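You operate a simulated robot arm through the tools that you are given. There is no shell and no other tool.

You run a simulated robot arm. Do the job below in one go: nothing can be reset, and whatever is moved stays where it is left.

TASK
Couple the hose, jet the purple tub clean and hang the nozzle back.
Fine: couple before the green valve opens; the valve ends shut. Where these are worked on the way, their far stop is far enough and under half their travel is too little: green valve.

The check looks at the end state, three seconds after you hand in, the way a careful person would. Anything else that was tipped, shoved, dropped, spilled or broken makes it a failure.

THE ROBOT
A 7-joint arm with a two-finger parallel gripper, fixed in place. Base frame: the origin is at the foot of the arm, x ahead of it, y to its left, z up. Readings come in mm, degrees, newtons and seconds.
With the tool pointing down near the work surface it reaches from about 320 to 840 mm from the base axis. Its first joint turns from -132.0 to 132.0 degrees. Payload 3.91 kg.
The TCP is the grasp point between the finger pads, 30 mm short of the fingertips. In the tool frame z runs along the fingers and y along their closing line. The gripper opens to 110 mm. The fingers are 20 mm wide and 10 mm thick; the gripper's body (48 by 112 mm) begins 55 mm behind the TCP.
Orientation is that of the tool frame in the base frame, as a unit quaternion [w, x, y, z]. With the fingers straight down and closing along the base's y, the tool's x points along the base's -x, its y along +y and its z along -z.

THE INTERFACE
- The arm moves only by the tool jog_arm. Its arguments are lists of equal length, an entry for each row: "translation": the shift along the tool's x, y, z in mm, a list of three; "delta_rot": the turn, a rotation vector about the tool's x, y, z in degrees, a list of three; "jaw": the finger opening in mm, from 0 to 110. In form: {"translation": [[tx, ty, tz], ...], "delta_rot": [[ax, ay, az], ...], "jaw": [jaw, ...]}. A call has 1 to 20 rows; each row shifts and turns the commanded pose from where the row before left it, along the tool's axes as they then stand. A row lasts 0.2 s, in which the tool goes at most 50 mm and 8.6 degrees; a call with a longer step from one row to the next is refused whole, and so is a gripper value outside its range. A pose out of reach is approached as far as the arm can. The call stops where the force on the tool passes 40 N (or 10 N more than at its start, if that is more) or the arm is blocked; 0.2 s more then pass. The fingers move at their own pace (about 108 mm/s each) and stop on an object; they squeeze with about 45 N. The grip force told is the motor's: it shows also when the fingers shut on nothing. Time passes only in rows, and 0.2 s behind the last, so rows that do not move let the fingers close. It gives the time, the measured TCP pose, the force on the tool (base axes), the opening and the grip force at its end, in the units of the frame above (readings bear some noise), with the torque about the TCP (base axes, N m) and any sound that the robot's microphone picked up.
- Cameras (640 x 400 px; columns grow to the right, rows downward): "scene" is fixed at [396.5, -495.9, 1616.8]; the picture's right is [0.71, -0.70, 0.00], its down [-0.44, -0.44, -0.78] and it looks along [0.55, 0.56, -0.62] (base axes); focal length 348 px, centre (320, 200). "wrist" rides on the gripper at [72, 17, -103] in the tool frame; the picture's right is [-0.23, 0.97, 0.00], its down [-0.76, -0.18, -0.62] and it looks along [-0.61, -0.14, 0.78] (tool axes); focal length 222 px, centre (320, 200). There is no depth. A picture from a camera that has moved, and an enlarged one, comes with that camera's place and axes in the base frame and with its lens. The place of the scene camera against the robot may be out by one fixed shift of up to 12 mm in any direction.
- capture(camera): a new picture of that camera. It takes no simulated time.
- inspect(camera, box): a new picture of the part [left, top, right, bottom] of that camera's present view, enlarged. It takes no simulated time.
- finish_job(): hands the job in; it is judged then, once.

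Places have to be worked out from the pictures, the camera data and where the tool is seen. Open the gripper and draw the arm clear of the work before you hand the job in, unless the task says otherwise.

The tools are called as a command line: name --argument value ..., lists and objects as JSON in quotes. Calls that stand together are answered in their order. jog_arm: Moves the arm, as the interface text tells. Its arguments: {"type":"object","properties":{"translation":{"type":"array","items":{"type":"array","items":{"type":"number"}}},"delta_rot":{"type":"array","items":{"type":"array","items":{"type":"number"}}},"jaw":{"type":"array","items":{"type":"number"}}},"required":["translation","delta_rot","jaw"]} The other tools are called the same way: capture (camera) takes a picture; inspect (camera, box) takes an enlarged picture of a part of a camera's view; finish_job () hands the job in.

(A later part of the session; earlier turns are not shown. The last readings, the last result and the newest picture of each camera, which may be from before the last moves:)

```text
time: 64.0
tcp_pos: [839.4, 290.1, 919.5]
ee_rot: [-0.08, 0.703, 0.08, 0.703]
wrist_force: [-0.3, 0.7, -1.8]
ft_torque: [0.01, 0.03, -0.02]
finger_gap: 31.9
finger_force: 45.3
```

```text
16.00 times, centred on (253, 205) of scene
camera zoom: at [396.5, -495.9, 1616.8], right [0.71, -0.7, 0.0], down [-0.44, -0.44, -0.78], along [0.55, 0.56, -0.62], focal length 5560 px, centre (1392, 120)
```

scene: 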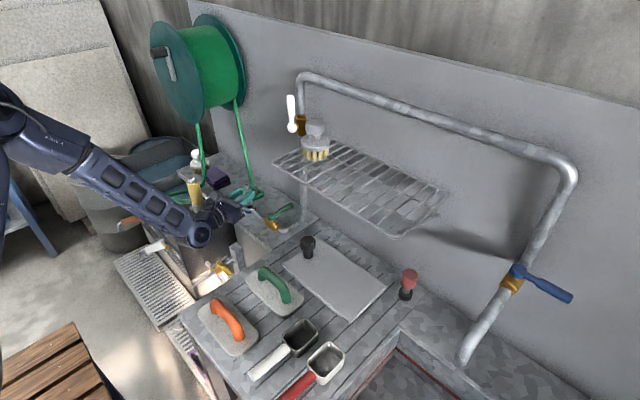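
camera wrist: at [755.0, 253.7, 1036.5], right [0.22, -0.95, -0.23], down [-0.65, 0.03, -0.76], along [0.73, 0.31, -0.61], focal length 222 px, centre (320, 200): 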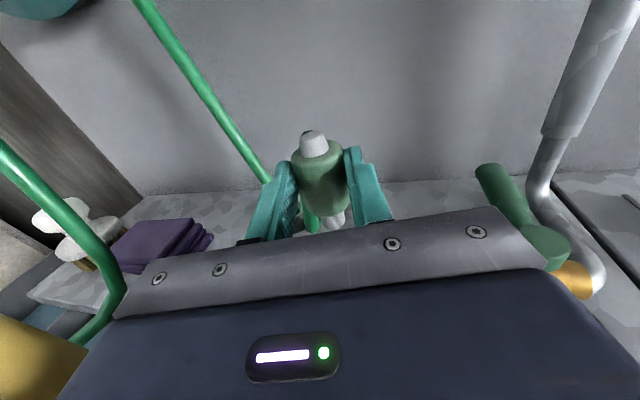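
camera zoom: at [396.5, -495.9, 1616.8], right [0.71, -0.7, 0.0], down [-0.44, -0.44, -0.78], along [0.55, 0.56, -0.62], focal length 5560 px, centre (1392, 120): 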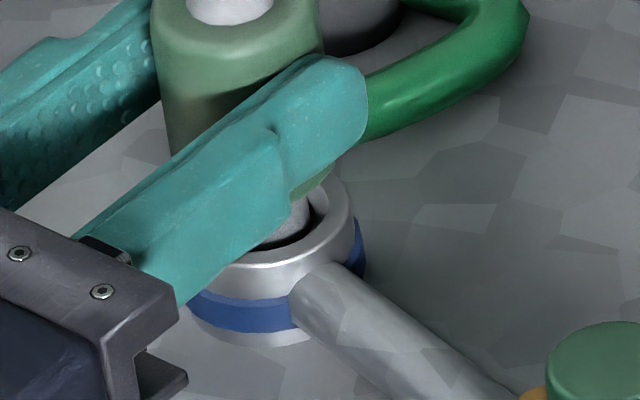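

The plug is inside the hole with no side force. I'll keep lowering until it seats.

jog_arm --translation '[[-3, 0, 0], [-3, 0, 0], [-2, 0, 0], [-2, 0, 0], [-2, 0, 0], [-2, 0, 0]]' --delta_rot '[[0, 0, 0], [0, 0, 0], [0, 0, 0], [0, 0, 0], [0, 0, 0], [0, 0, 0]]' --jaw '[20, 20, 20, 20, 20, 20]'

inspect --camera "wrist" --box '[280, 120, 380, 240]'

inspect --camera "scene" --box '[238, 186, 268, 216]'

```text
time: 65.4
tcp_pos: [838.9, 290.2, 906.7]
ee_rot: [-0.081, 0.701, 0.08, 0.704]
wrist_force: [-2.0, -4.0, 22.1]
ft_torque: [-0.17, -0.15, -0.06]
finger_gap: 31.6
finger_force: 45.0
```

```text
3.33 times, centred on (330, 180) of wrist
camera zoom: at [742.0, 250.4, 979.1], right [0.22, -0.95, -0.23], down [-0.64, 0.03, -0.76], along [0.73, 0.31, -0.6], focal length 740 px, centre (287, 267)
```

zoom: 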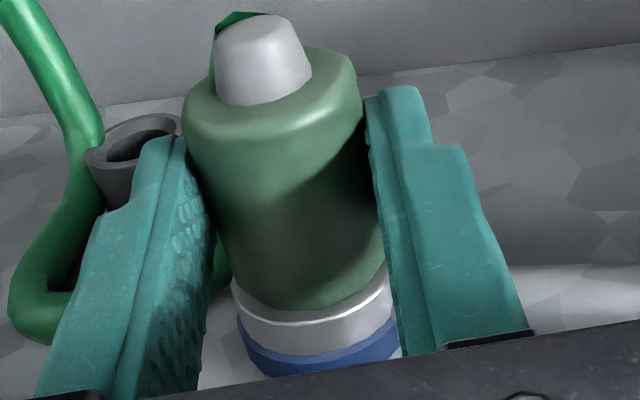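

```text
13.33 times, centred on (253, 201) of scene
camera zoom: at [396.5, -495.9, 1616.8], right [0.71, -0.7, 0.0], down [-0.44, -0.44, -0.78], along [0.55, 0.56, -0.62], focal length 4633 px, centre (1213, 187)
```

zoom: 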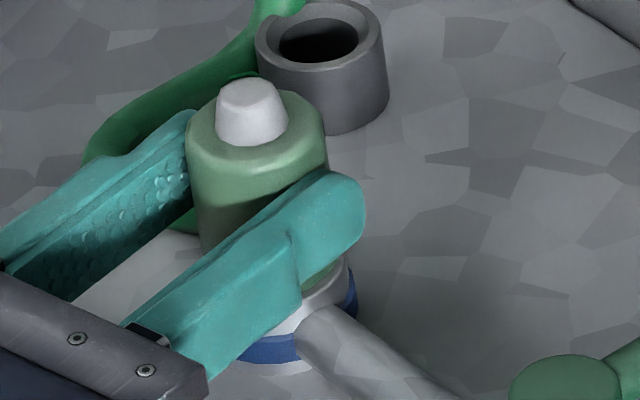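

The body is on the ring with 22 N of contact force. I'll press a little more to make sure it latches, listening for a click.

jog_arm --translation '[[-1, 0, 0], [-1, 0, 0], [-1, 0, 0], [0, 0, 0]]' --delta_rot '[[0, 0, 0], [0, 0, 0], [0, 0, 0], [0, 0, 0]]' --jaw '[20, 20, 20, 20]'

inspect --camera "wrist" --box '[280, 120, 380, 240]'

```text
time: 66.4
tcp_pos: [839.1, 290.4, 902.4]
ee_rot: [-0.08, 0.702, 0.08, 0.703]
wrist_force: [12.2, -1.9, 30.1]
ft_torque: [0.13, -0.76, -0.15]
finger_gap: 32.0
finger_force: 45.1
```

```text
3.33 times, centred on (330, 180) of wrist
camera zoom: at [741.8, 250.3, 974.8], right [0.22, -0.95, -0.23], down [-0.65, 0.03, -0.76], along [0.73, 0.31, -0.61], focal length 740 px, centre (287, 267)
```

zoom: 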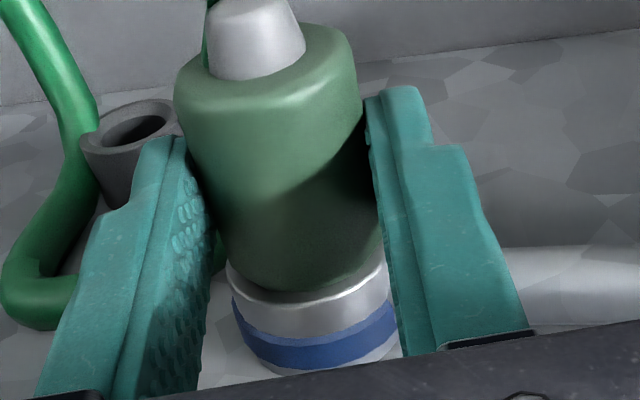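

The fingers slipped down about 4 mm along the body, so the coupling is seated firmly on the ring. I'll unload, open, and back straight out.

jog_arm --translation '[[3, 0, 0], [0, 0, 0], [0, 0, 0], [0, 0, 0], [0, 0, -25], [0, 0, -35], [0, 0, -40]]' --delta_rot '[[0, 0, 0], [0, 0, 0], [0, 0, 0], [0, 0, 0], [0, 0, 0], [0, 0, 0], [0, 0, 0]]' --jaw '[20, 56, 56, 56, 56, 56, 56]'

capture --camera "wrist"

inspect --camera "scene" --box '[210, 160, 310, 240]'

```text
time: 68.0
tcp_pos: [742.8, 266.7, 906.2]
ee_rot: [-0.079, 0.703, 0.079, 0.703]
wrist_force: [-0.1, -1.3, -0.4]
ft_torque: [-0.01, -0.01, 0.02]
finger_gap: 56.2
finger_force: 0.0
```

```text
taken
camera wrist: at [645.7, 227.6, 978.2], right [0.22, -0.95, -0.23], down [-0.65, 0.03, -0.76], along [0.73, 0.31, -0.61], focal length 222 px, centre (320, 200)
```

wrist: 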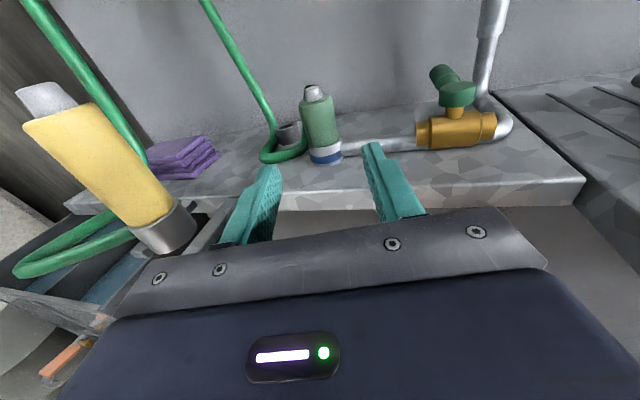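

```text
5.00 times, centred on (260, 200) of scene
camera zoom: at [396.5, -495.9, 1616.8], right [0.71, -0.7, 0.0], down [-0.44, -0.44, -0.78], along [0.55, 0.56, -0.62], focal length 1737 px, centre (620, 200)
```

zoom: 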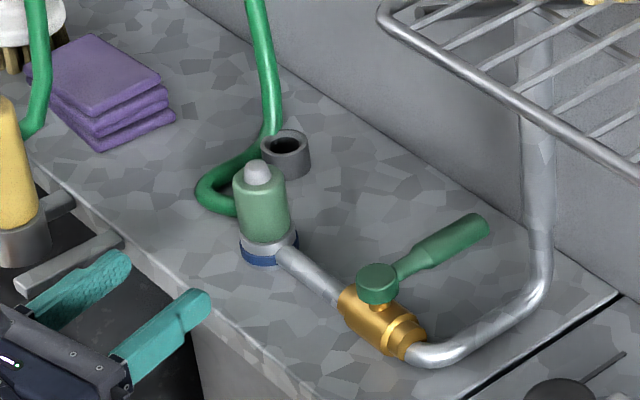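

The coupling stands in the socket. I'll zoom to verify that it is seated straight and get a fresh look at the valve.

inspect --camera "wrist" --box '[270, 70, 370, 180]'

inspect --camera "wrist" --box '[390, 40, 530, 170]'

```text
3.64 times, centred on (320, 125) of wrist
camera zoom: at [645.7, 227.6, 978.2], right [0.22, -0.95, -0.23], down [-0.65, 0.03, -0.76], along [0.73, 0.31, -0.61], focal length 808 px, centre (320, 473)
```

zoom: 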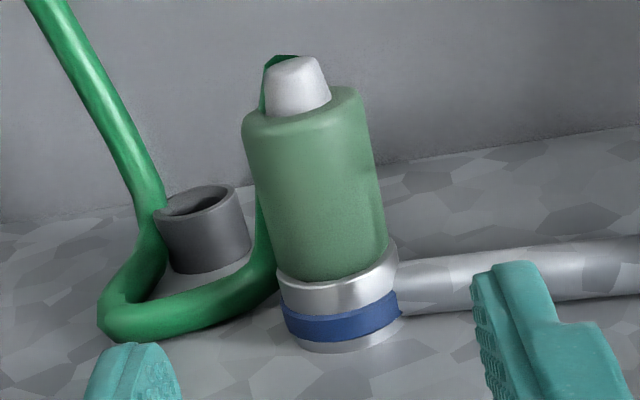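

```text
3.08 times, centred on (460, 105) of wrist
camera zoom: at [645.7, 227.6, 978.2], right [0.22, -0.95, -0.23], down [-0.65, 0.03, -0.76], along [0.73, 0.31, -0.61], focal length 684 px, centre (-111, 492)
```

zoom: 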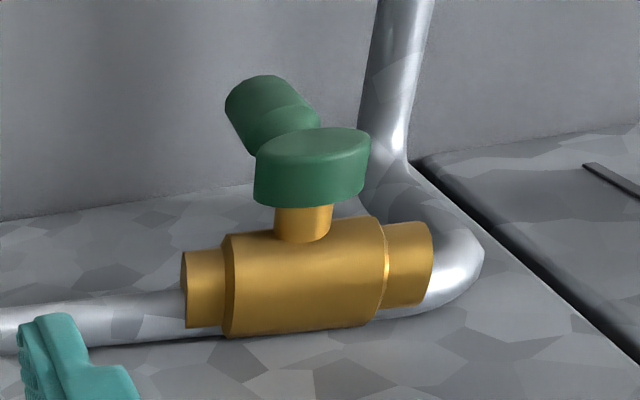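

The coupling is seated straight in the socket. The valve handle points +x (pivot ≈ (858, 175), end ≈ (941, 175), z≈906), square to the pipe, so it is closed.

To turn it I'll use the closed fingers as a post, with the tool pointing mostly down (about 30° forward tilt). I'll back up and raise, then re-orient in free air.

jog_arm --translation '[[30, 0, -10], [35, 0, -15], [35, 0, -15], [0, 0, 0], [0, 0, 0], [0, 0, 0], [0, 0, 0], [0, 0, 0], [0, 0, 0]]' --delta_rot '[[0, 0, 0], [0, 0, 0], [0, 0, 0], [-6.4, 0, 0], [-6.4, 0, 0], [0, -7.5, 0], [0, -7.5, 0], [0, -7.5, 0], [0, -7.5, 0]]' --jaw '[56, 56, 56, 56, 56, 56, 40, 20, 0]'

capture --camera "scene"

```text
time: 70.0
tcp_pos: [702.1, 257.9, 1005.5]
ee_rot: [-0.001, 0.866, 0.001, 0.499]
wrist_force: [0.8, 0.0, -1.1]
ft_torque: [-0.02, 0.0, -0.02]
finger_gap: 0.0
finger_force: 37.5
```

```text
taken
```

scene: 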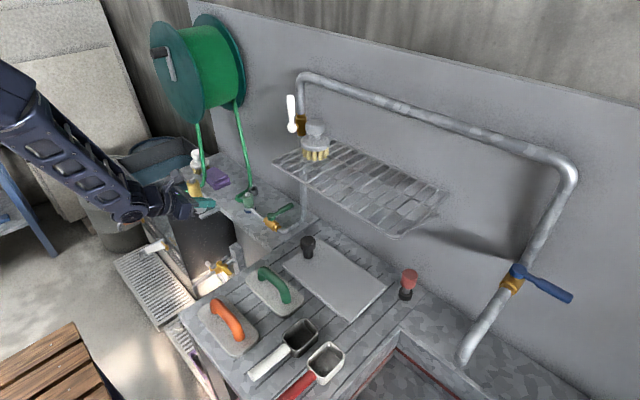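

No reach problems so far (tilt is now 60° from vertical). I'll continue to about 35° from vertical and capture the views.

jog_arm --translation '[[0, 0, 0], [0, 0, 0], [0, 0, 0], [0, 0, -25], [0, 0, -25]]' --delta_rot '[[0, -8.3, 0], [0, -8.3, 0], [0, -8.4, 0], [0, 0, 0], [0, 0, 0]]' --jaw '[0, 0, 0, 0, 0]'

capture --camera "scene"

capture --camera "wrist"

```text
time: 71.2
tcp_pos: [673.9, 259.6, 1046.2]
ee_rot: [0.0, 0.954, 0.002, 0.301]
wrist_force: [0.5, 0.4, -0.8]
ft_torque: [0.01, 0.0, 0.01]
finger_gap: 0.0
finger_force: 37.7
```

```text
taken
```

scene: 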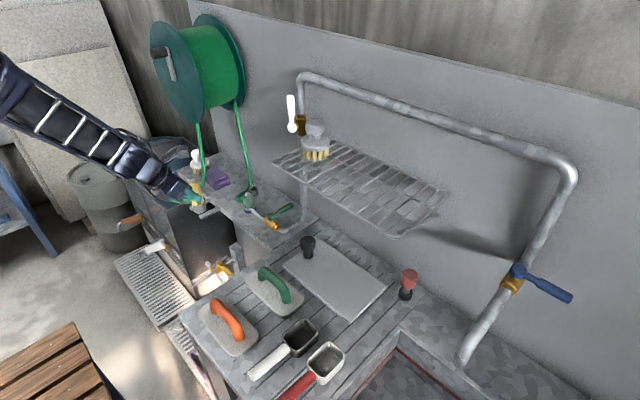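

```text
taken
camera wrist: at [674.0, 242.6, 1172.8], right [-0.18, -0.97, -0.13], down [-0.98, 0.17, 0.07], along [-0.05, 0.14, -0.99], focal length 222 px, centre (320, 200)
```

wrist: 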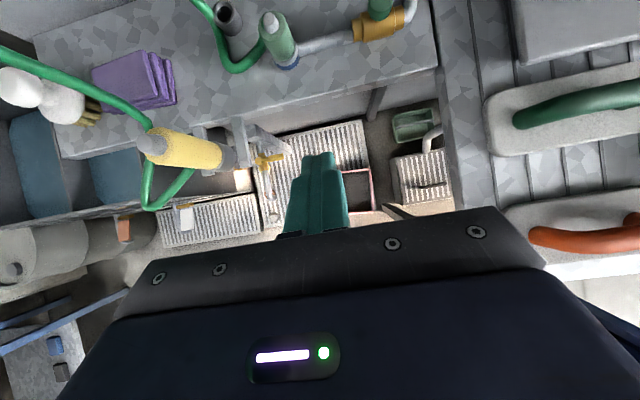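

Now tilted 35° from vertical with the camera looking down. I'll move to the right side of the valve handle at a safe height of about (880, 152, 965).

jog_arm --translation '[[0, 40, 0], [0, 40, 0], [0, 28, 0], [25, 0, 30], [25, 0, 35], [25, 0, 35], [25, 0, 35], [20, 0, 25]]' --delta_rot '[[0, 0, 0], [0, 0, 0], [0, 0, 0], [0, 0, 0], [0, 0, 0], [0, 0, 0], [0, 0, 0], [0, 0, 0]]' --jaw '[0, 0, 0, 0, 0, 0, 0, 0]'

capture --camera "scene"

capture --camera "wrist"

```text
time: 73.0
tcp_pos: [866.6, 150.6, 983.4]
ee_rot: [0.0, 0.954, 0.002, 0.301]
wrist_force: [-0.8, -0.2, 0.4]
ft_torque: [-0.03, 0.04, 0.01]
finger_gap: 0.0
finger_force: 37.9
```

```text
taken
```

scene: 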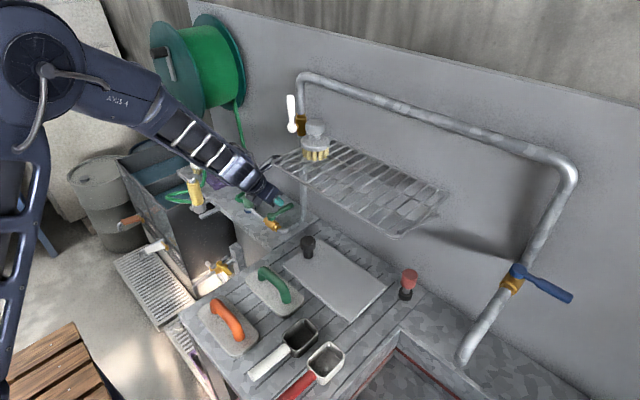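

```text
taken
camera wrist: at [866.5, 134.5, 1110.5], right [-0.18, -0.97, -0.13], down [-0.98, 0.17, 0.07], along [-0.05, 0.14, -0.99], focal length 222 px, centre (320, 200)
```

wrist: 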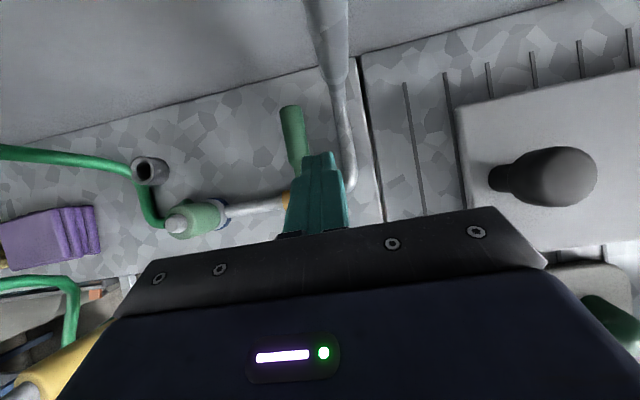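

The handle is measured at (946, 175) to (886, 179), and the post has about 5 mm clearance on its right side. I'll lower the post beside the handle.

jog_arm --translation '[[-5, 0, 25], [-4, 0, 25], [-4, 0, 19.6]]' --delta_rot '[[0, 0, 0], [0, 0, 0], [0, 0, 0]]' --jaw '[0, 0, 0]'

inspect --camera "wrist" --box '[240, 60, 400, 220]'

inspect --camera "scene" --box '[230, 170, 330, 250]'

```text
time: 73.8
tcp_pos: [894.2, 151.8, 919.6]
ee_rot: [0.0, 0.954, 0.001, 0.301]
wrist_force: [-0.4, -0.4, 0.3]
ft_torque: [0.03, 0.01, 0.01]
finger_gap: 0.4
finger_force: 37.8
```

```text
2.50 times, centred on (320, 140) of wrist
camera zoom: at [894.7, 135.4, 1046.2], right [-0.18, -0.97, -0.13], down [-0.98, 0.17, 0.07], along [-0.05, 0.14, -0.99], focal length 555 px, centre (320, 350)
```

zoom: 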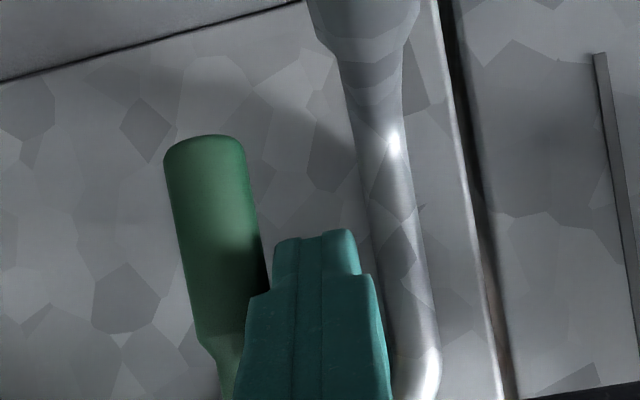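

```text
5.00 times, centred on (280, 210) of scene
camera zoom: at [396.5, -495.9, 1616.8], right [0.71, -0.7, 0.0], down [-0.44, -0.44, -0.78], along [0.55, 0.56, -0.62], focal length 1737 px, centre (520, 150)
```

zoom: 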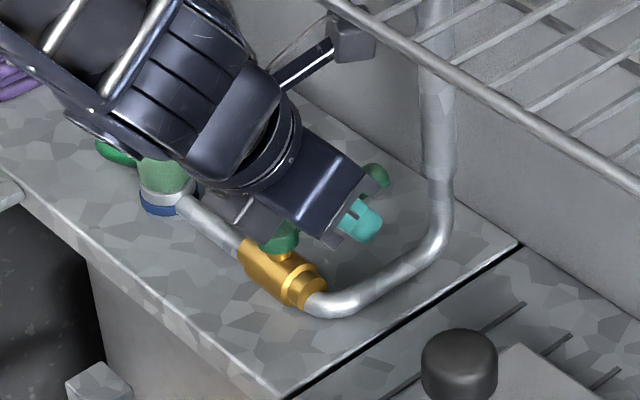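

The post is in place to the right of the handle. I'll push gently toward +y and watch whether the handle moves or resists.

jog_arm --translation '[[0, -4, 0], [0, -4, 0], [0, -4, 0], [0, -4, 0]]' --delta_rot '[[0, 0, 0], [0, 0, 0], [0, 0, 0], [0, 0, 0]]' --jaw '[0, 0, 0, 0]'

inspect --camera "wrist" --box '[240, 60, 400, 220]'

```text
time: 74.5
tcp_pos: [894.8, 154.9, 919.8]
ee_rot: [0.003, 0.954, 0.0, 0.301]
wrist_force: [-10.3, -7.1, 8.0]
ft_torque: [0.09, 0.08, 0.16]
finger_gap: 0.0
finger_force: 37.3
stopped in row 3: the force on the tool passed its limit at 44 N (the readings are from after the stop); the commanded pose is now the measured one
```

```text
2.50 times, centred on (320, 140) of wrist
camera zoom: at [895.1, 139.0, 1045.5], right [-0.19, -0.97, -0.13], down [-0.98, 0.18, 0.07], along [-0.05, 0.14, -0.99], focal length 555 px, centre (320, 350)
```

zoom: 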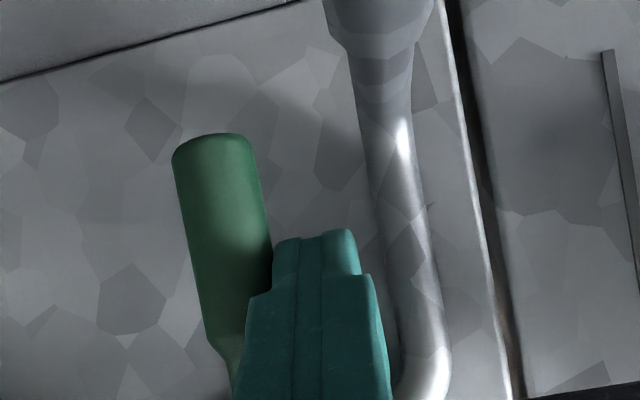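

The handle didn't move and the force passed 44 N, so it is against its shut stop in that direction. It must open toward −y. I'll lift over the handle to its left side and lower the post there.

jog_arm --translation '[[0, 4, 0], [12, 0, -17], [12, 0, -17], [0, -26, 0], [0, -26, 0], [-12, 0, 17], [-12, 0, 17]]' --delta_rot '[[0, 0, 0], [0, 0, 0], [0, 0, 0], [0, 0, 0], [0, 0, 0], [0, 0, 0], [0, 0, 0]]' --jaw '[0, 0, 0, 0, 0, 0, 0]'

inspect --camera "wrist" --box '[240, 60, 400, 220]'

inspect --camera "scene" --box '[230, 170, 330, 250]'

```text
time: 76.1
tcp_pos: [897.8, 202.4, 919.6]
ee_rot: [0.003, 0.954, 0.0, 0.3]
wrist_force: [0.6, -0.8, 0.0]
ft_torque: [0.02, 0.03, -0.01]
finger_gap: 0.0
finger_force: 37.5
```

```text
2.50 times, centred on (320, 140) of wrist
camera zoom: at [897.5, 186.9, 1045.4], right [-0.19, -0.97, -0.13], down [-0.98, 0.18, 0.07], along [-0.05, 0.14, -0.99], focal length 555 px, centre (320, 350)
```

zoom: 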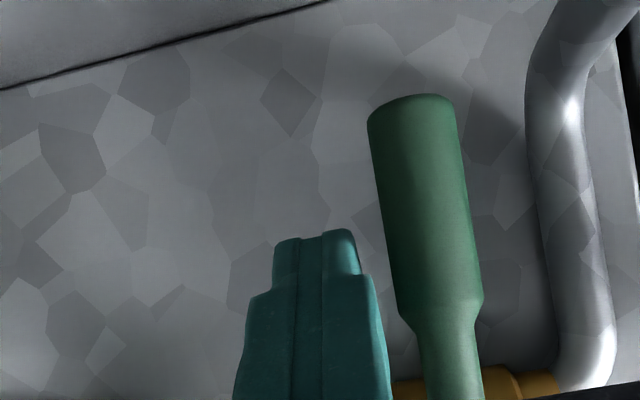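

```text
5.00 times, centred on (280, 210) of scene
camera zoom: at [396.5, -495.9, 1616.8], right [0.71, -0.7, 0.0], down [-0.44, -0.44, -0.78], along [0.55, 0.56, -0.62], focal length 1737 px, centre (520, 150)
```

zoom: 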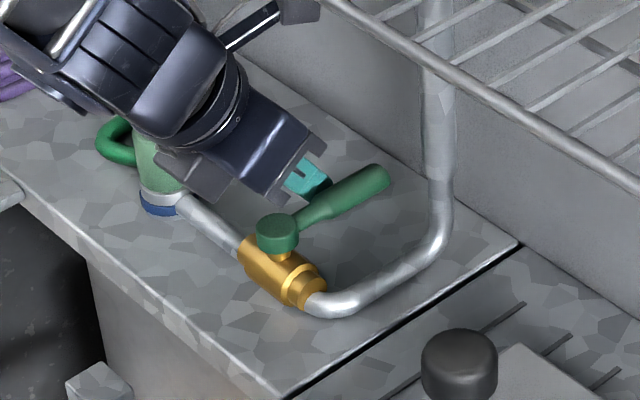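

The handle axis runs along y≈175 and the post is 6 mm to its left. I'll push toward −y, following the handle's arc for the first 20°.

jog_arm --translation '[[-1.1, 7.4, -0.7], [2.1, 8.6, 1.5], [0.8, 8.9, 0.6]]' --delta_rot '[[0, 0, 0], [0, 0, 0], [0, 0, 0]]' --jaw '[0, 0, 0]'

inspect --camera "wrist" --box '[240, 60, 400, 220]'

```text
time: 76.9
tcp_pos: [900.1, 177.5, 918.6]
ee_rot: [0.003, 0.954, -0.001, 0.301]
wrist_force: [0.3, -0.1, 0.7]
ft_torque: [0.03, -0.02, 0.02]
finger_gap: 0.2
finger_force: 38.2
```

```text
2.50 times, centred on (320, 140) of wrist
camera zoom: at [899.7, 162.3, 1044.8], right [-0.19, -0.97, -0.13], down [-0.98, 0.18, 0.07], along [-0.05, 0.14, -0.99], focal length 555 px, centre (320, 350)
```

zoom: 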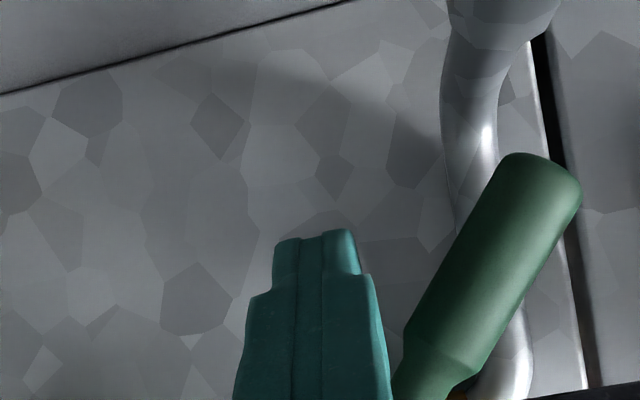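

The valve turns freely in this direction. I'll keep following the arc to about −60°.

jog_arm --translation '[[-0.4, 9, -0.3], [-1.7, 8.8, -1.2], [-2.9, 8.3, -2], [-4.1, 7.5, -2.9]]' --delta_rot '[[0, 0, 0], [0, 0, 0], [0, 0, 0], [0, 0, 0]]' --jaw '[0, 0, 0, 0]'

capture --camera "wrist"

inspect --camera "scene" --box '[230, 170, 330, 250]'

```text
time: 77.9
tcp_pos: [887.5, 144.8, 917.9]
ee_rot: [0.002, 0.954, -0.001, 0.301]
wrist_force: [0.3, 0.0, -0.9]
ft_torque: [0.03, 0.04, -0.04]
finger_gap: 0.0
finger_force: 37.2
```

```text
taken
camera wrist: at [887.6, 129.2, 1044.5], right [-0.19, -0.97, -0.13], down [-0.98, 0.18, 0.07], along [-0.05, 0.14, -0.99], focal length 222 px, centre (320, 200)
```

wrist: 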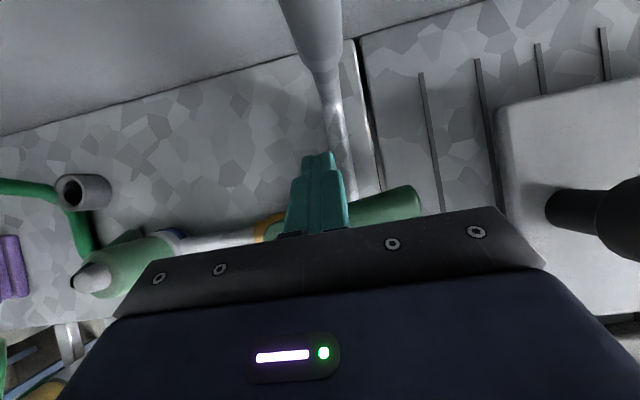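

```text
5.00 times, centred on (280, 210) of scene
camera zoom: at [396.5, -495.9, 1616.8], right [0.71, -0.7, 0.0], down [-0.44, -0.44, -0.78], along [0.55, 0.56, -0.62], focal length 1737 px, centre (520, 150)
```

zoom: 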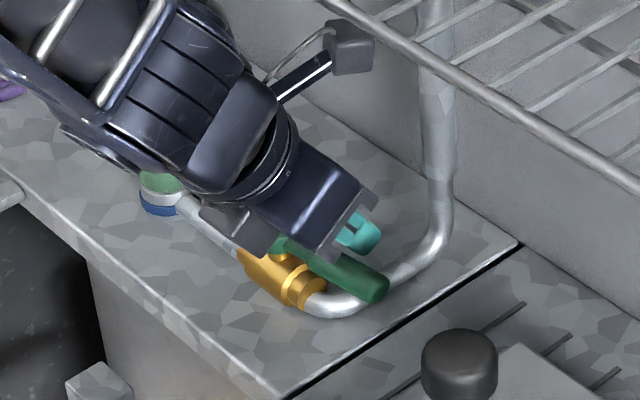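

The handle is at about −75°. I'll continue the arc toward the far stop.

jog_arm --translation '[[-3.9, 7.4, -2.7], [-6, 5.4, -4.2], [-6.6, 4, -4.6], [-3.5, 1.5, -2.5]]' --delta_rot '[[0, 0, 0], [0, 0, 0], [0, 0, 0], [0, 0, 0]]' --jaw '[0, 0, 0, 0]'

capture --camera "wrist"

capture --camera "scene"

```text
time: 78.5
tcp_pos: [878.2, 132.1, 922.1]
ee_rot: [0.001, 0.953, 0.0, 0.303]
wrist_force: [-0.1, 0.4, -0.6]
ft_torque: [0.01, 0.05, 0.01]
finger_gap: 0.0
finger_force: 37.7
stopped in row 3: the force on the tool passed its limit at 58 N (the readings are from after the stop); the commanded pose is now the measured one
```

```text
taken
camera wrist: at [878.0, 116.4, 1048.4], right [-0.19, -0.97, -0.13], down [-0.98, 0.18, 0.07], along [-0.04, 0.14, -0.99], focal length 222 px, centre (320, 200)
```

wrist: 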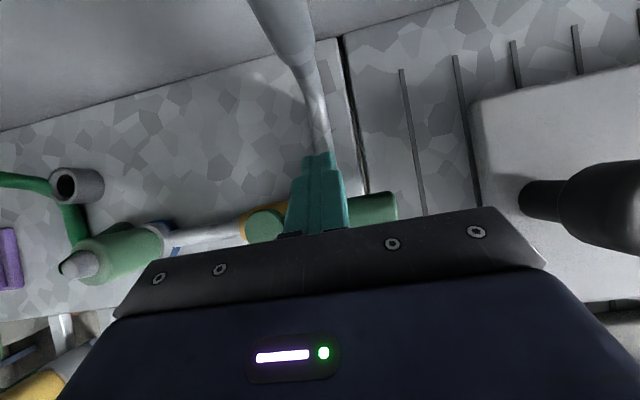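

```text
taken
```

scene: 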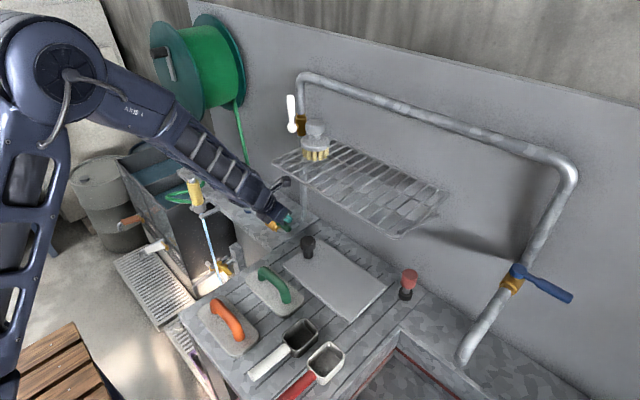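

The force spike shows the handle hit its far stop, and a water jet is now coming out of the hung nozzle's lower end. I'll zoom to check the handle angle and the jet.

inspect --camera "scene" --box '[170, 170, 290, 300]'

inspect --camera "wrist" --box '[240, 130, 420, 240]'

```text
3.08 times, centred on (230, 235) of scene
camera zoom: at [396.5, -495.9, 1616.8], right [0.71, -0.7, 0.0], down [-0.44, -0.44, -0.78], along [0.55, 0.56, -0.62], focal length 1069 px, centre (597, 92)
```

zoom: 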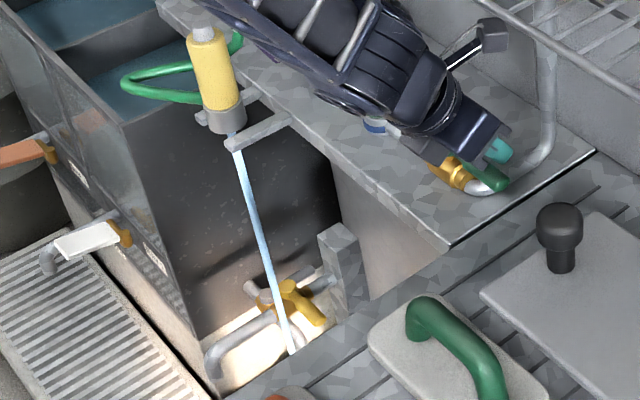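

```text
3.56 times, centred on (330, 185) of wrist
camera zoom: at [878.0, 116.4, 1048.4], right [-0.19, -0.97, -0.13], down [-0.98, 0.18, 0.07], along [-0.04, 0.14, -0.99], focal length 790 px, centre (284, 253)
```

zoom: 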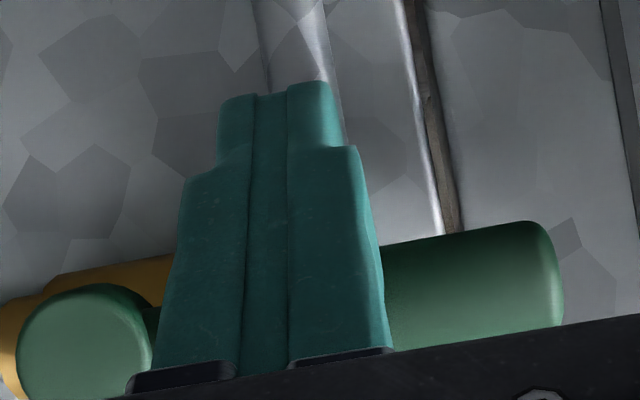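

The handle lies along the pipe at its far stop and the jet shoots straight down from the nozzle. I'll withdraw the post, raise, and move back to open space toward the nozzle.

jog_arm --translation '[[3.3, 0, 2.3], [17, 0, -24.5], [17, 0, -24.5], [11.5, 0, -16.4], [-36, -20, -25], [-36, -20, -25], [-36, -20, -25], [-36, -20, -25], [-36, -20, -25], [-36, -20, -25]]' --delta_rot '[[0, 0, 0], [0, 0, 0], [0, 0, 0], [0, 0, 0], [0, 0, 0], [0, 0, 0], [0, 0, 0], [0, 0, 0], [0, 0, 0], [0, 0, 0]]' --jaw '[0, 0, 0, 0, 0, 0, 0, 0, 0, 0]'

capture --camera "scene"

capture --camera "wrist"

```text
time: 80.8
tcp_pos: [619.1, 253.0, 998.1]
ee_rot: [0.002, 0.952, -0.001, 0.305]
wrist_force: [0.3, -0.1, -0.3]
ft_torque: [0.03, 0.0, 0.02]
finger_gap: 0.0
finger_force: 37.9
```

```text
taken
```

scene: 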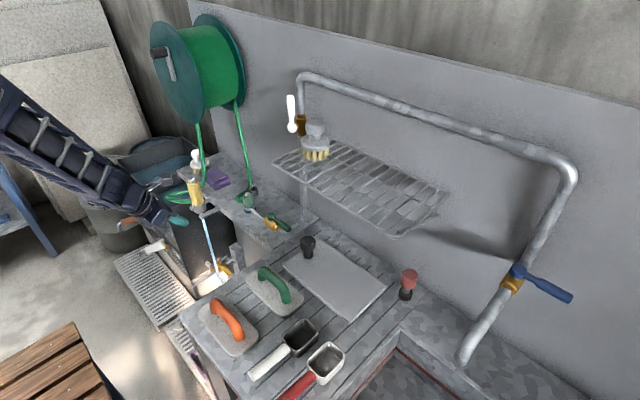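

```text
taken
camera wrist: at [617.2, 236.7, 1124.4], right [-0.19, -0.97, -0.13], down [-0.98, 0.18, 0.07], along [-0.04, 0.14, -0.99], focal length 222 px, centre (320, 200)
```

wrist: 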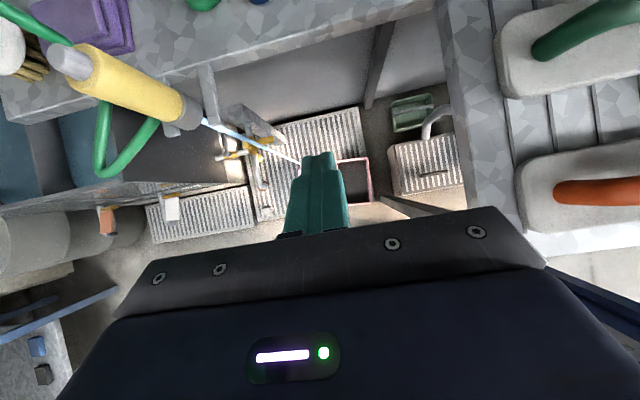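

I'm at (619, 253, 998) looking nearly straight down. I'll open the fingers to see the tub and where the jet lands.

jog_arm --translation '[[0, 0, 0], [0, 0, 0], [0, 0, 0]]' --delta_rot '[[0, 0, 0], [0, 0, 0], [0, 0, 0]]' --jaw '[70, 110, 110]'

inspect --camera "wrist" --box '[200, 70, 440, 240]'

inspect --camera "scene" --box '[160, 240, 280, 400]'

```text
time: 81.5
tcp_pos: [617.9, 253.8, 998.5]
ee_rot: [0.0, 0.952, 0.0, 0.305]
wrist_force: [0.2, 1.2, -0.3]
ft_torque: [0.0, 0.03, -0.01]
finger_gap: 110.1
finger_force: 0.0
```

```text
2.35 times, centred on (320, 155) of wrist
camera zoom: at [617.3, 237.0, 1124.5], right [-0.19, -0.97, -0.13], down [-0.98, 0.18, 0.07], along [-0.04, 0.14, -0.99], focal length 523 px, centre (320, 306)
```

zoom: 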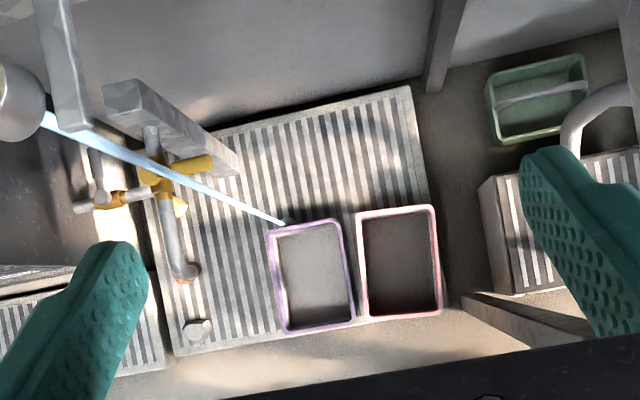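

```text
2.50 times, centred on (220, 320) of scene
camera zoom: at [396.5, -495.9, 1616.8], right [0.71, -0.7, 0.0], down [-0.44, -0.44, -0.78], along [0.55, 0.56, -0.62], focal length 869 px, centre (570, -100)
```

zoom: 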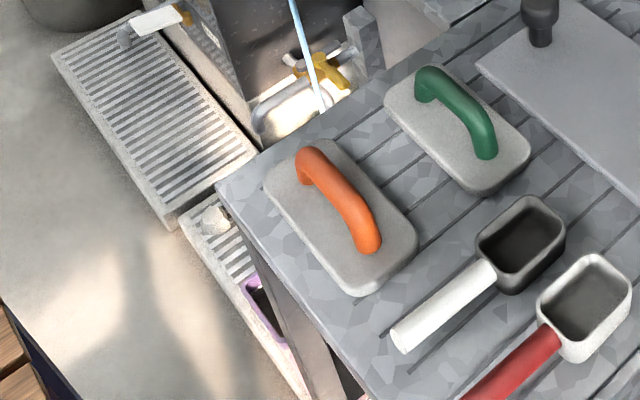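

The jet lands just past the far edge of the purple tub. The tub spans roughly x 533–737, y 317–462 on the floor grate, so a vertical nozzle sweep will cover it. I'll go horizontal, yaw toward the nozzle, and take up a stand-off in front of it.

jog_arm --translation '[[0, 0, 0], [0, 0, 0], [0, 0, 0], [0, 0, 0], [0, 0, 0], [0, 0, 0], [0, 0, 0], [0, 0, 0], [0, 0, 0], [0, 0, 0]]' --delta_rot '[[0, 7.8, 0], [0, 7.8, 0], [0, 7.8, 0], [0, 7.8, 0], [0, 7.8, 0], [0, 7.8, 0], [0, 7.8, 0], [7, 0, 0], [7, 0, 0], [6, 0, 0]]' --jaw '[80, 80, 80, 80, 80, 80, 80, 80, 80, 80]'

capture --camera "scene"

capture --camera "wrist"

```text
time: 83.8
tcp_pos: [618.2, 255.3, 997.9]
ee_rot: [-0.122, 0.696, 0.123, 0.697]
wrist_force: [0.6, 0.1, 0.1]
ft_torque: [0.0, 0.03, 0.01]
finger_gap: 79.9
finger_force: 0.1
```

```text
taken
```

scene: 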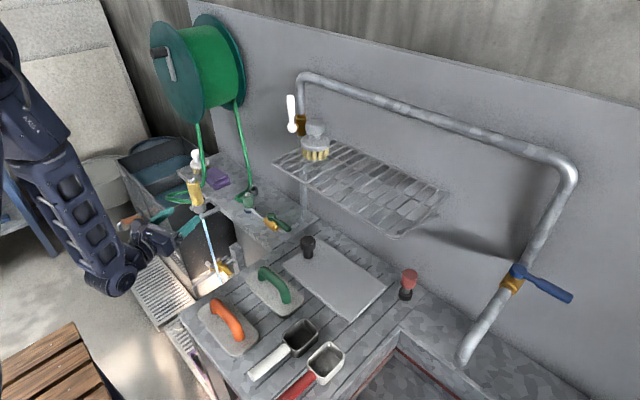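

```text
taken
camera wrist: at [526.8, 203.2, 1070.5], right [0.33, -0.92, -0.23], down [-0.65, -0.05, -0.76], along [0.69, 0.4, -0.61], focal length 222 px, centre (320, 200)
```

wrist: 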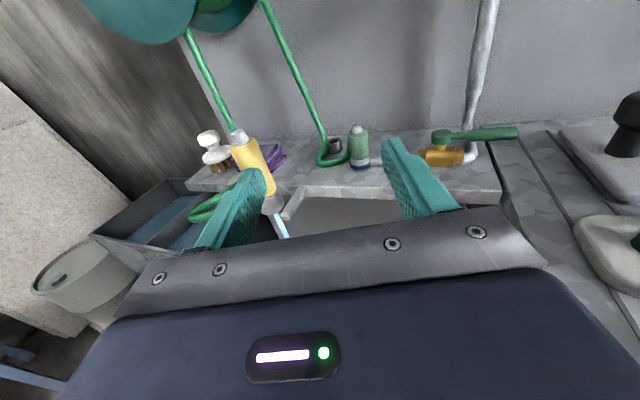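

Horizontal at 20° yaw. The valve handle and coupling both look right. I'll zoom on the nozzle to locate its axis.

inspect --camera "wrist" --box '[200, 110, 320, 240]'

inspect --camera "scene" --box '[170, 160, 230, 230]'

```text
3.08 times, centred on (260, 175) of wrist
camera zoom: at [526.8, 203.2, 1070.5], right [0.33, -0.92, -0.23], down [-0.65, -0.05, -0.76], along [0.69, 0.4, -0.61], focal length 684 px, centre (505, 277)
```

zoom: 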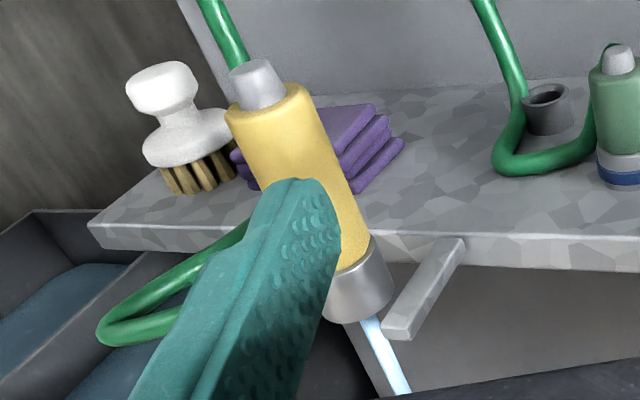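

```text
5.71 times, centred on (200, 195) of scene
camera zoom: at [396.5, -495.9, 1616.8], right [0.71, -0.7, 0.0], down [-0.44, -0.44, -0.78], along [0.55, 0.56, -0.62], focal length 1986 px, centre (1006, 229)
```

zoom: 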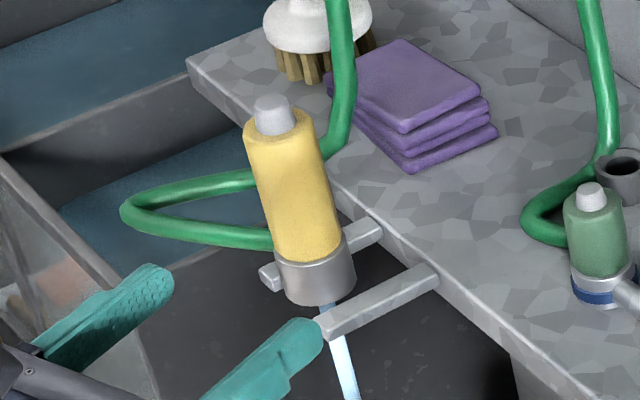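

The nozzle axis is about (741.5, 417), with the body z≈890–972. I'll move to about 130 mm in front of it at z≈935.

jog_arm --translation '[[-21, -36.6, 13.7], [-21, -36.6, 13.7], [-21, -36.6, 13.7]]' --delta_rot '[[0, 0, 0], [0, 0, 0], [0, 0, 0]]' --jaw '[80, 80, 80]'

capture --camera "wrist"

capture --camera "scene"

```text
time: 84.5
tcp_pos: [621.9, 371.1, 935.5]
ee_rot: [-0.121, 0.696, 0.123, 0.697]
wrist_force: [-1.0, -0.7, 0.0]
ft_torque: [-0.01, 0.02, 0.01]
finger_gap: 80.1
finger_force: 0.0
```

```text
taken
camera wrist: at [530.2, 320.3, 1008.8], right [0.33, -0.92, -0.23], down [-0.65, -0.05, -0.76], along [0.69, 0.4, -0.61], focal length 222 px, centre (320, 200)
```

wrist: 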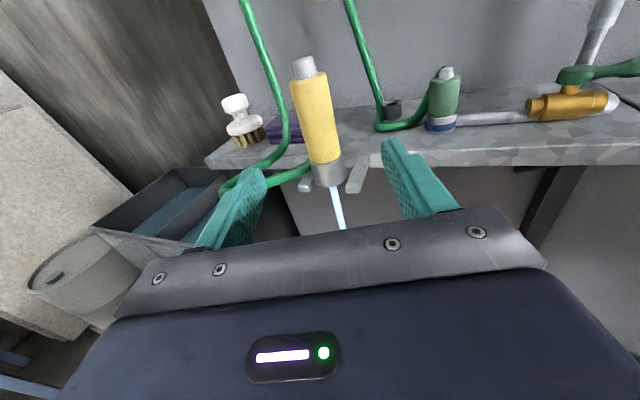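

```text
taken
```

scene: 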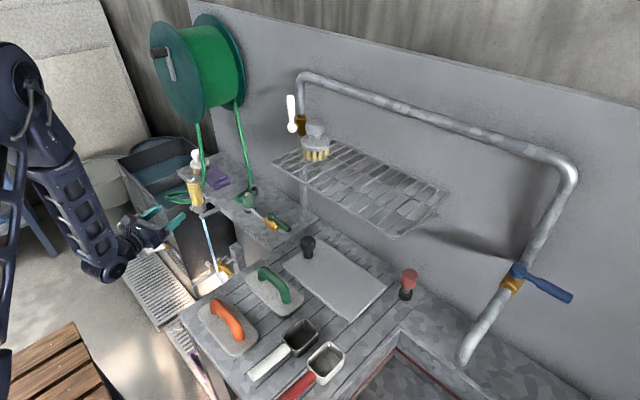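

The nozzle is nearly centred. I'll shift 4 mm left and advance most of the way, then check.

jog_arm --translation '[[0, -4.2, 30], [0, 0, 35], [0, 0, 25]]' --delta_rot '[[0, 0, 0], [0, 0, 0], [0, 0, 0]]' --jaw '[76, 76, 76]'

capture --camera "wrist"

inspect --camera "scene" --box '[140, 160, 240, 240]'

```text
time: 85.3
tcp_pos: [703.2, 406.2, 934.8]
ee_rot: [-0.12, 0.696, 0.122, 0.697]
wrist_force: [0.5, -0.1, 0.0]
ft_torque: [0.03, 0.0, 0.03]
finger_gap: 76.0
finger_force: 0.1
```

```text
taken
camera wrist: at [612.1, 355.6, 1007.3], right [0.33, -0.92, -0.23], down [-0.65, -0.05, -0.76], along [0.69, 0.4, -0.61], focal length 222 px, centre (320, 200)
```

wrist: 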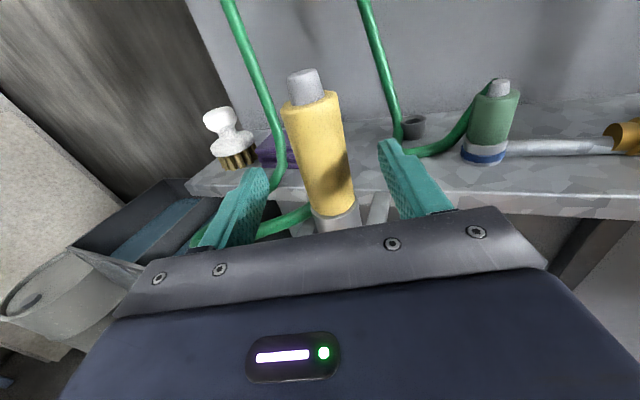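

```text
5.00 times, centred on (190, 200) of scene
camera zoom: at [396.5, -495.9, 1616.8], right [0.71, -0.7, 0.0], down [-0.44, -0.44, -0.78], along [0.55, 0.56, -0.62], focal length 1737 px, centre (970, 200)
```

zoom: 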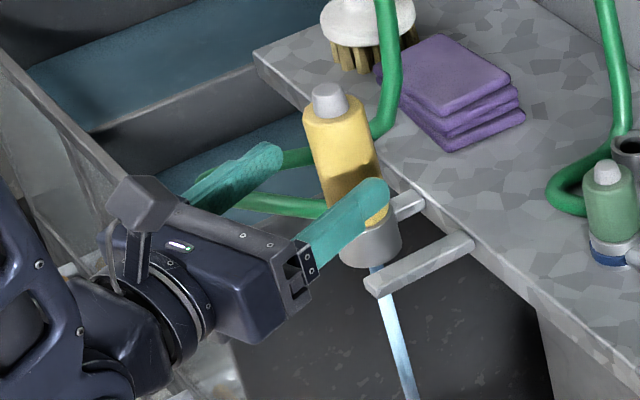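

Centred. I'll advance the last 30 mm and close on the yellow body.

jog_arm --translation '[[0, 0.5, 15], [0, 0, 15], [0, 0, 0], [0, 0, 0], [0, 0, 0]]' --delta_rot '[[0, 0, 0], [0, 0, 0], [0, 0, 0], [0, 0, 0], [0, 0, 0]]' --jaw '[76, 76, 40, 25, 25]'

capture --camera "wrist"

inspect --camera "scene" --box '[140, 160, 240, 240]'

```text
time: 86.5
tcp_pos: [731.2, 415.4, 933.7]
ee_rot: [-0.121, 0.696, 0.123, 0.697]
wrist_force: [0.4, 0.0, -0.7]
ft_torque: [0.0, 0.0, 0.03]
finger_gap: 36.2
finger_force: 45.0
```

```text
taken
camera wrist: at [639.0, 364.9, 1006.6], right [0.33, -0.92, -0.23], down [-0.65, -0.05, -0.76], along [0.69, 0.4, -0.61], focal length 222 px, centre (320, 200)
```

wrist: 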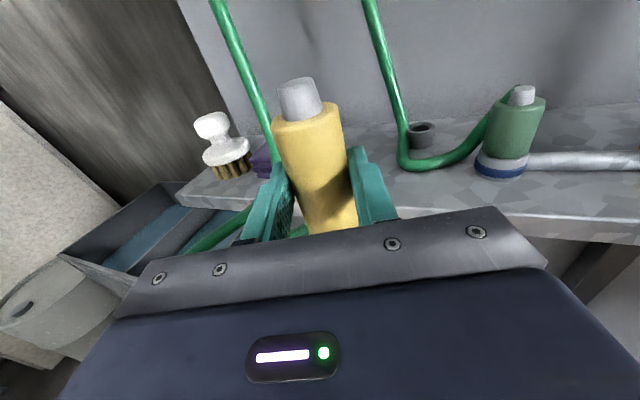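

```text
5.00 times, centred on (190, 200) of scene
camera zoom: at [396.5, -495.9, 1616.8], right [0.71, -0.7, 0.0], down [-0.44, -0.44, -0.78], along [0.55, 0.56, -0.62], focal length 1737 px, centre (970, 200)
```

zoom: 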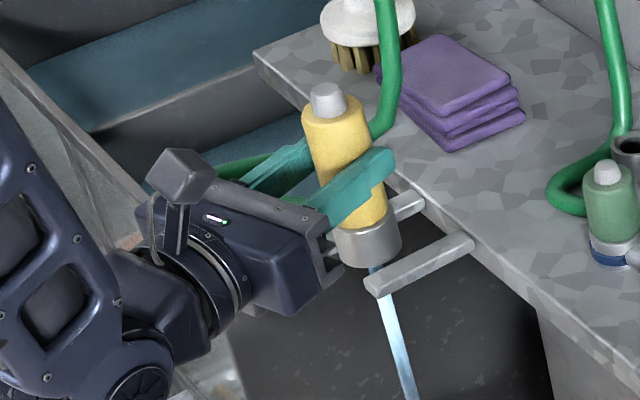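

Gripped at a 36 mm gap; the hung pose is TCP (731.2, 415.4, 933.7). I'll lift straight up 30 mm and look.

jog_arm --translation '[[8, 0, 0], [10, 0, 0], [12, 0, 0]]' --delta_rot '[[0, 0, 0], [0, 0, 0], [0, 0, 0]]' --jaw '[25, 25, 25]'

inspect --camera "scene" --box '[140, 160, 240, 240]'

```text
time: 87.3
tcp_pos: [729.2, 415.4, 965.7]
ee_rot: [-0.122, 0.696, 0.123, 0.696]
wrist_force: [0.2, -0.6, -1.2]
ft_torque: [-0.01, -0.01, 0.04]
finger_gap: 36.1
finger_force: 45.0
```

```text
5.00 times, centred on (190, 200) of scene
camera zoom: at [396.5, -495.9, 1616.8], right [0.71, -0.7, 0.0], down [-0.44, -0.44, -0.78], along [0.55, 0.56, -0.62], focal length 1737 px, centre (970, 200)
```

zoom: 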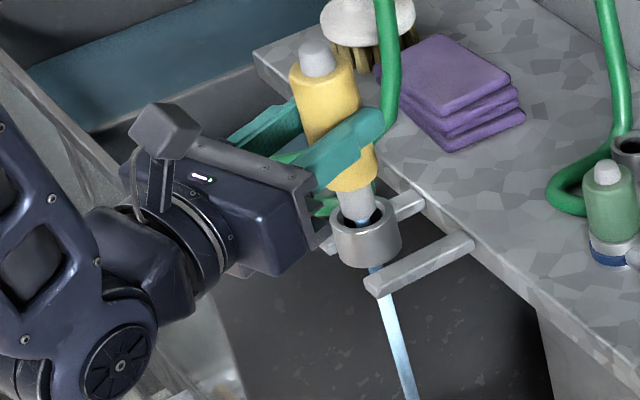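

The ring is the holder and the nozzle lifts out cleanly with its jet running. I'll raise 20 mm more to clear the ring, then draw straight back 120 mm so the vertical jet lands at the tub's centre (≈(625, 384)).

jog_arm --translation '[[10, 0, 0], [10, 0, 0], [0, 0, -30], [0, 0, -30], [0, 0, -30], [0, 0, -30]]' --delta_rot '[[0, 0, 0], [0, 0, 0], [0, 0, 0], [0, 0, 0], [0, 0, 0], [0, 0, 0]]' --jaw '[25, 25, 25, 25, 25, 25]'

capture --camera "scene"

capture --camera "wrist"

```text
time: 88.8
tcp_pos: [618.8, 372.6, 985.1]
ee_rot: [-0.122, 0.696, 0.123, 0.697]
wrist_force: [0.8, 0.4, -1.8]
ft_torque: [0.0, 0.04, -0.01]
finger_gap: 36.3
finger_force: 44.8
```

```text
taken
```

scene: 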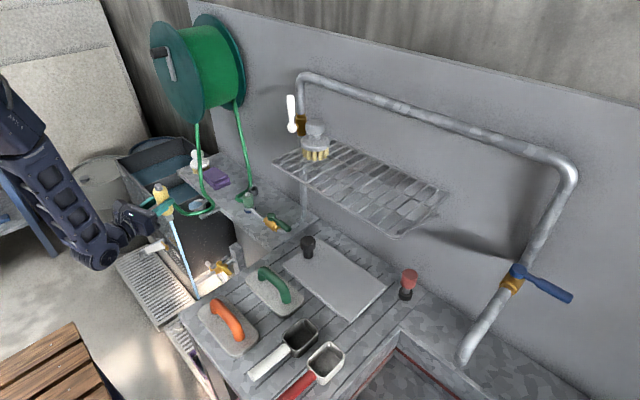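

```text
taken
camera wrist: at [527.3, 322.5, 1058.3], right [0.33, -0.92, -0.23], down [-0.65, -0.05, -0.76], along [0.69, 0.4, -0.61], focal length 222 px, centre (320, 200)
```

wrist: 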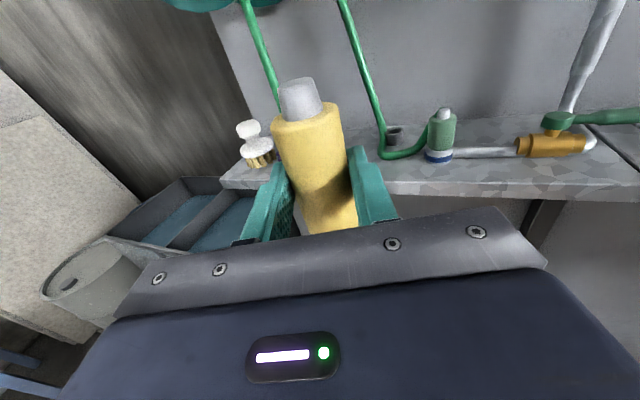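

The jet is now over the tub centre. I'll zoom the scene camera on the visible part of the tub to see the jet's effect.

inspect --camera "scene" --box '[160, 260, 260, 400]'

```text
2.86 times, centred on (210, 330) of scene
camera zoom: at [396.5, -495.9, 1616.8], right [0.71, -0.7, 0.0], down [-0.44, -0.44, -0.78], along [0.55, 0.56, -0.62], focal length 993 px, centre (634, -171)
```

zoom: 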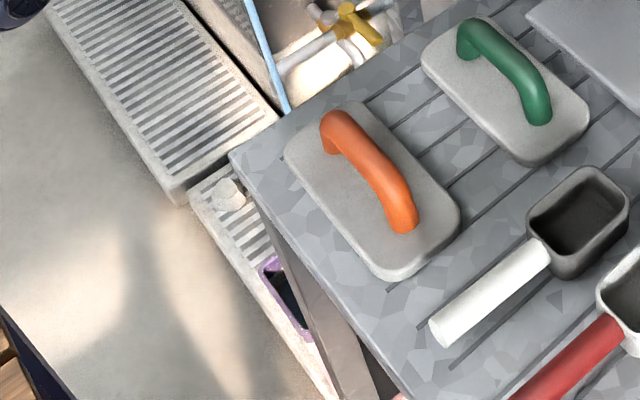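

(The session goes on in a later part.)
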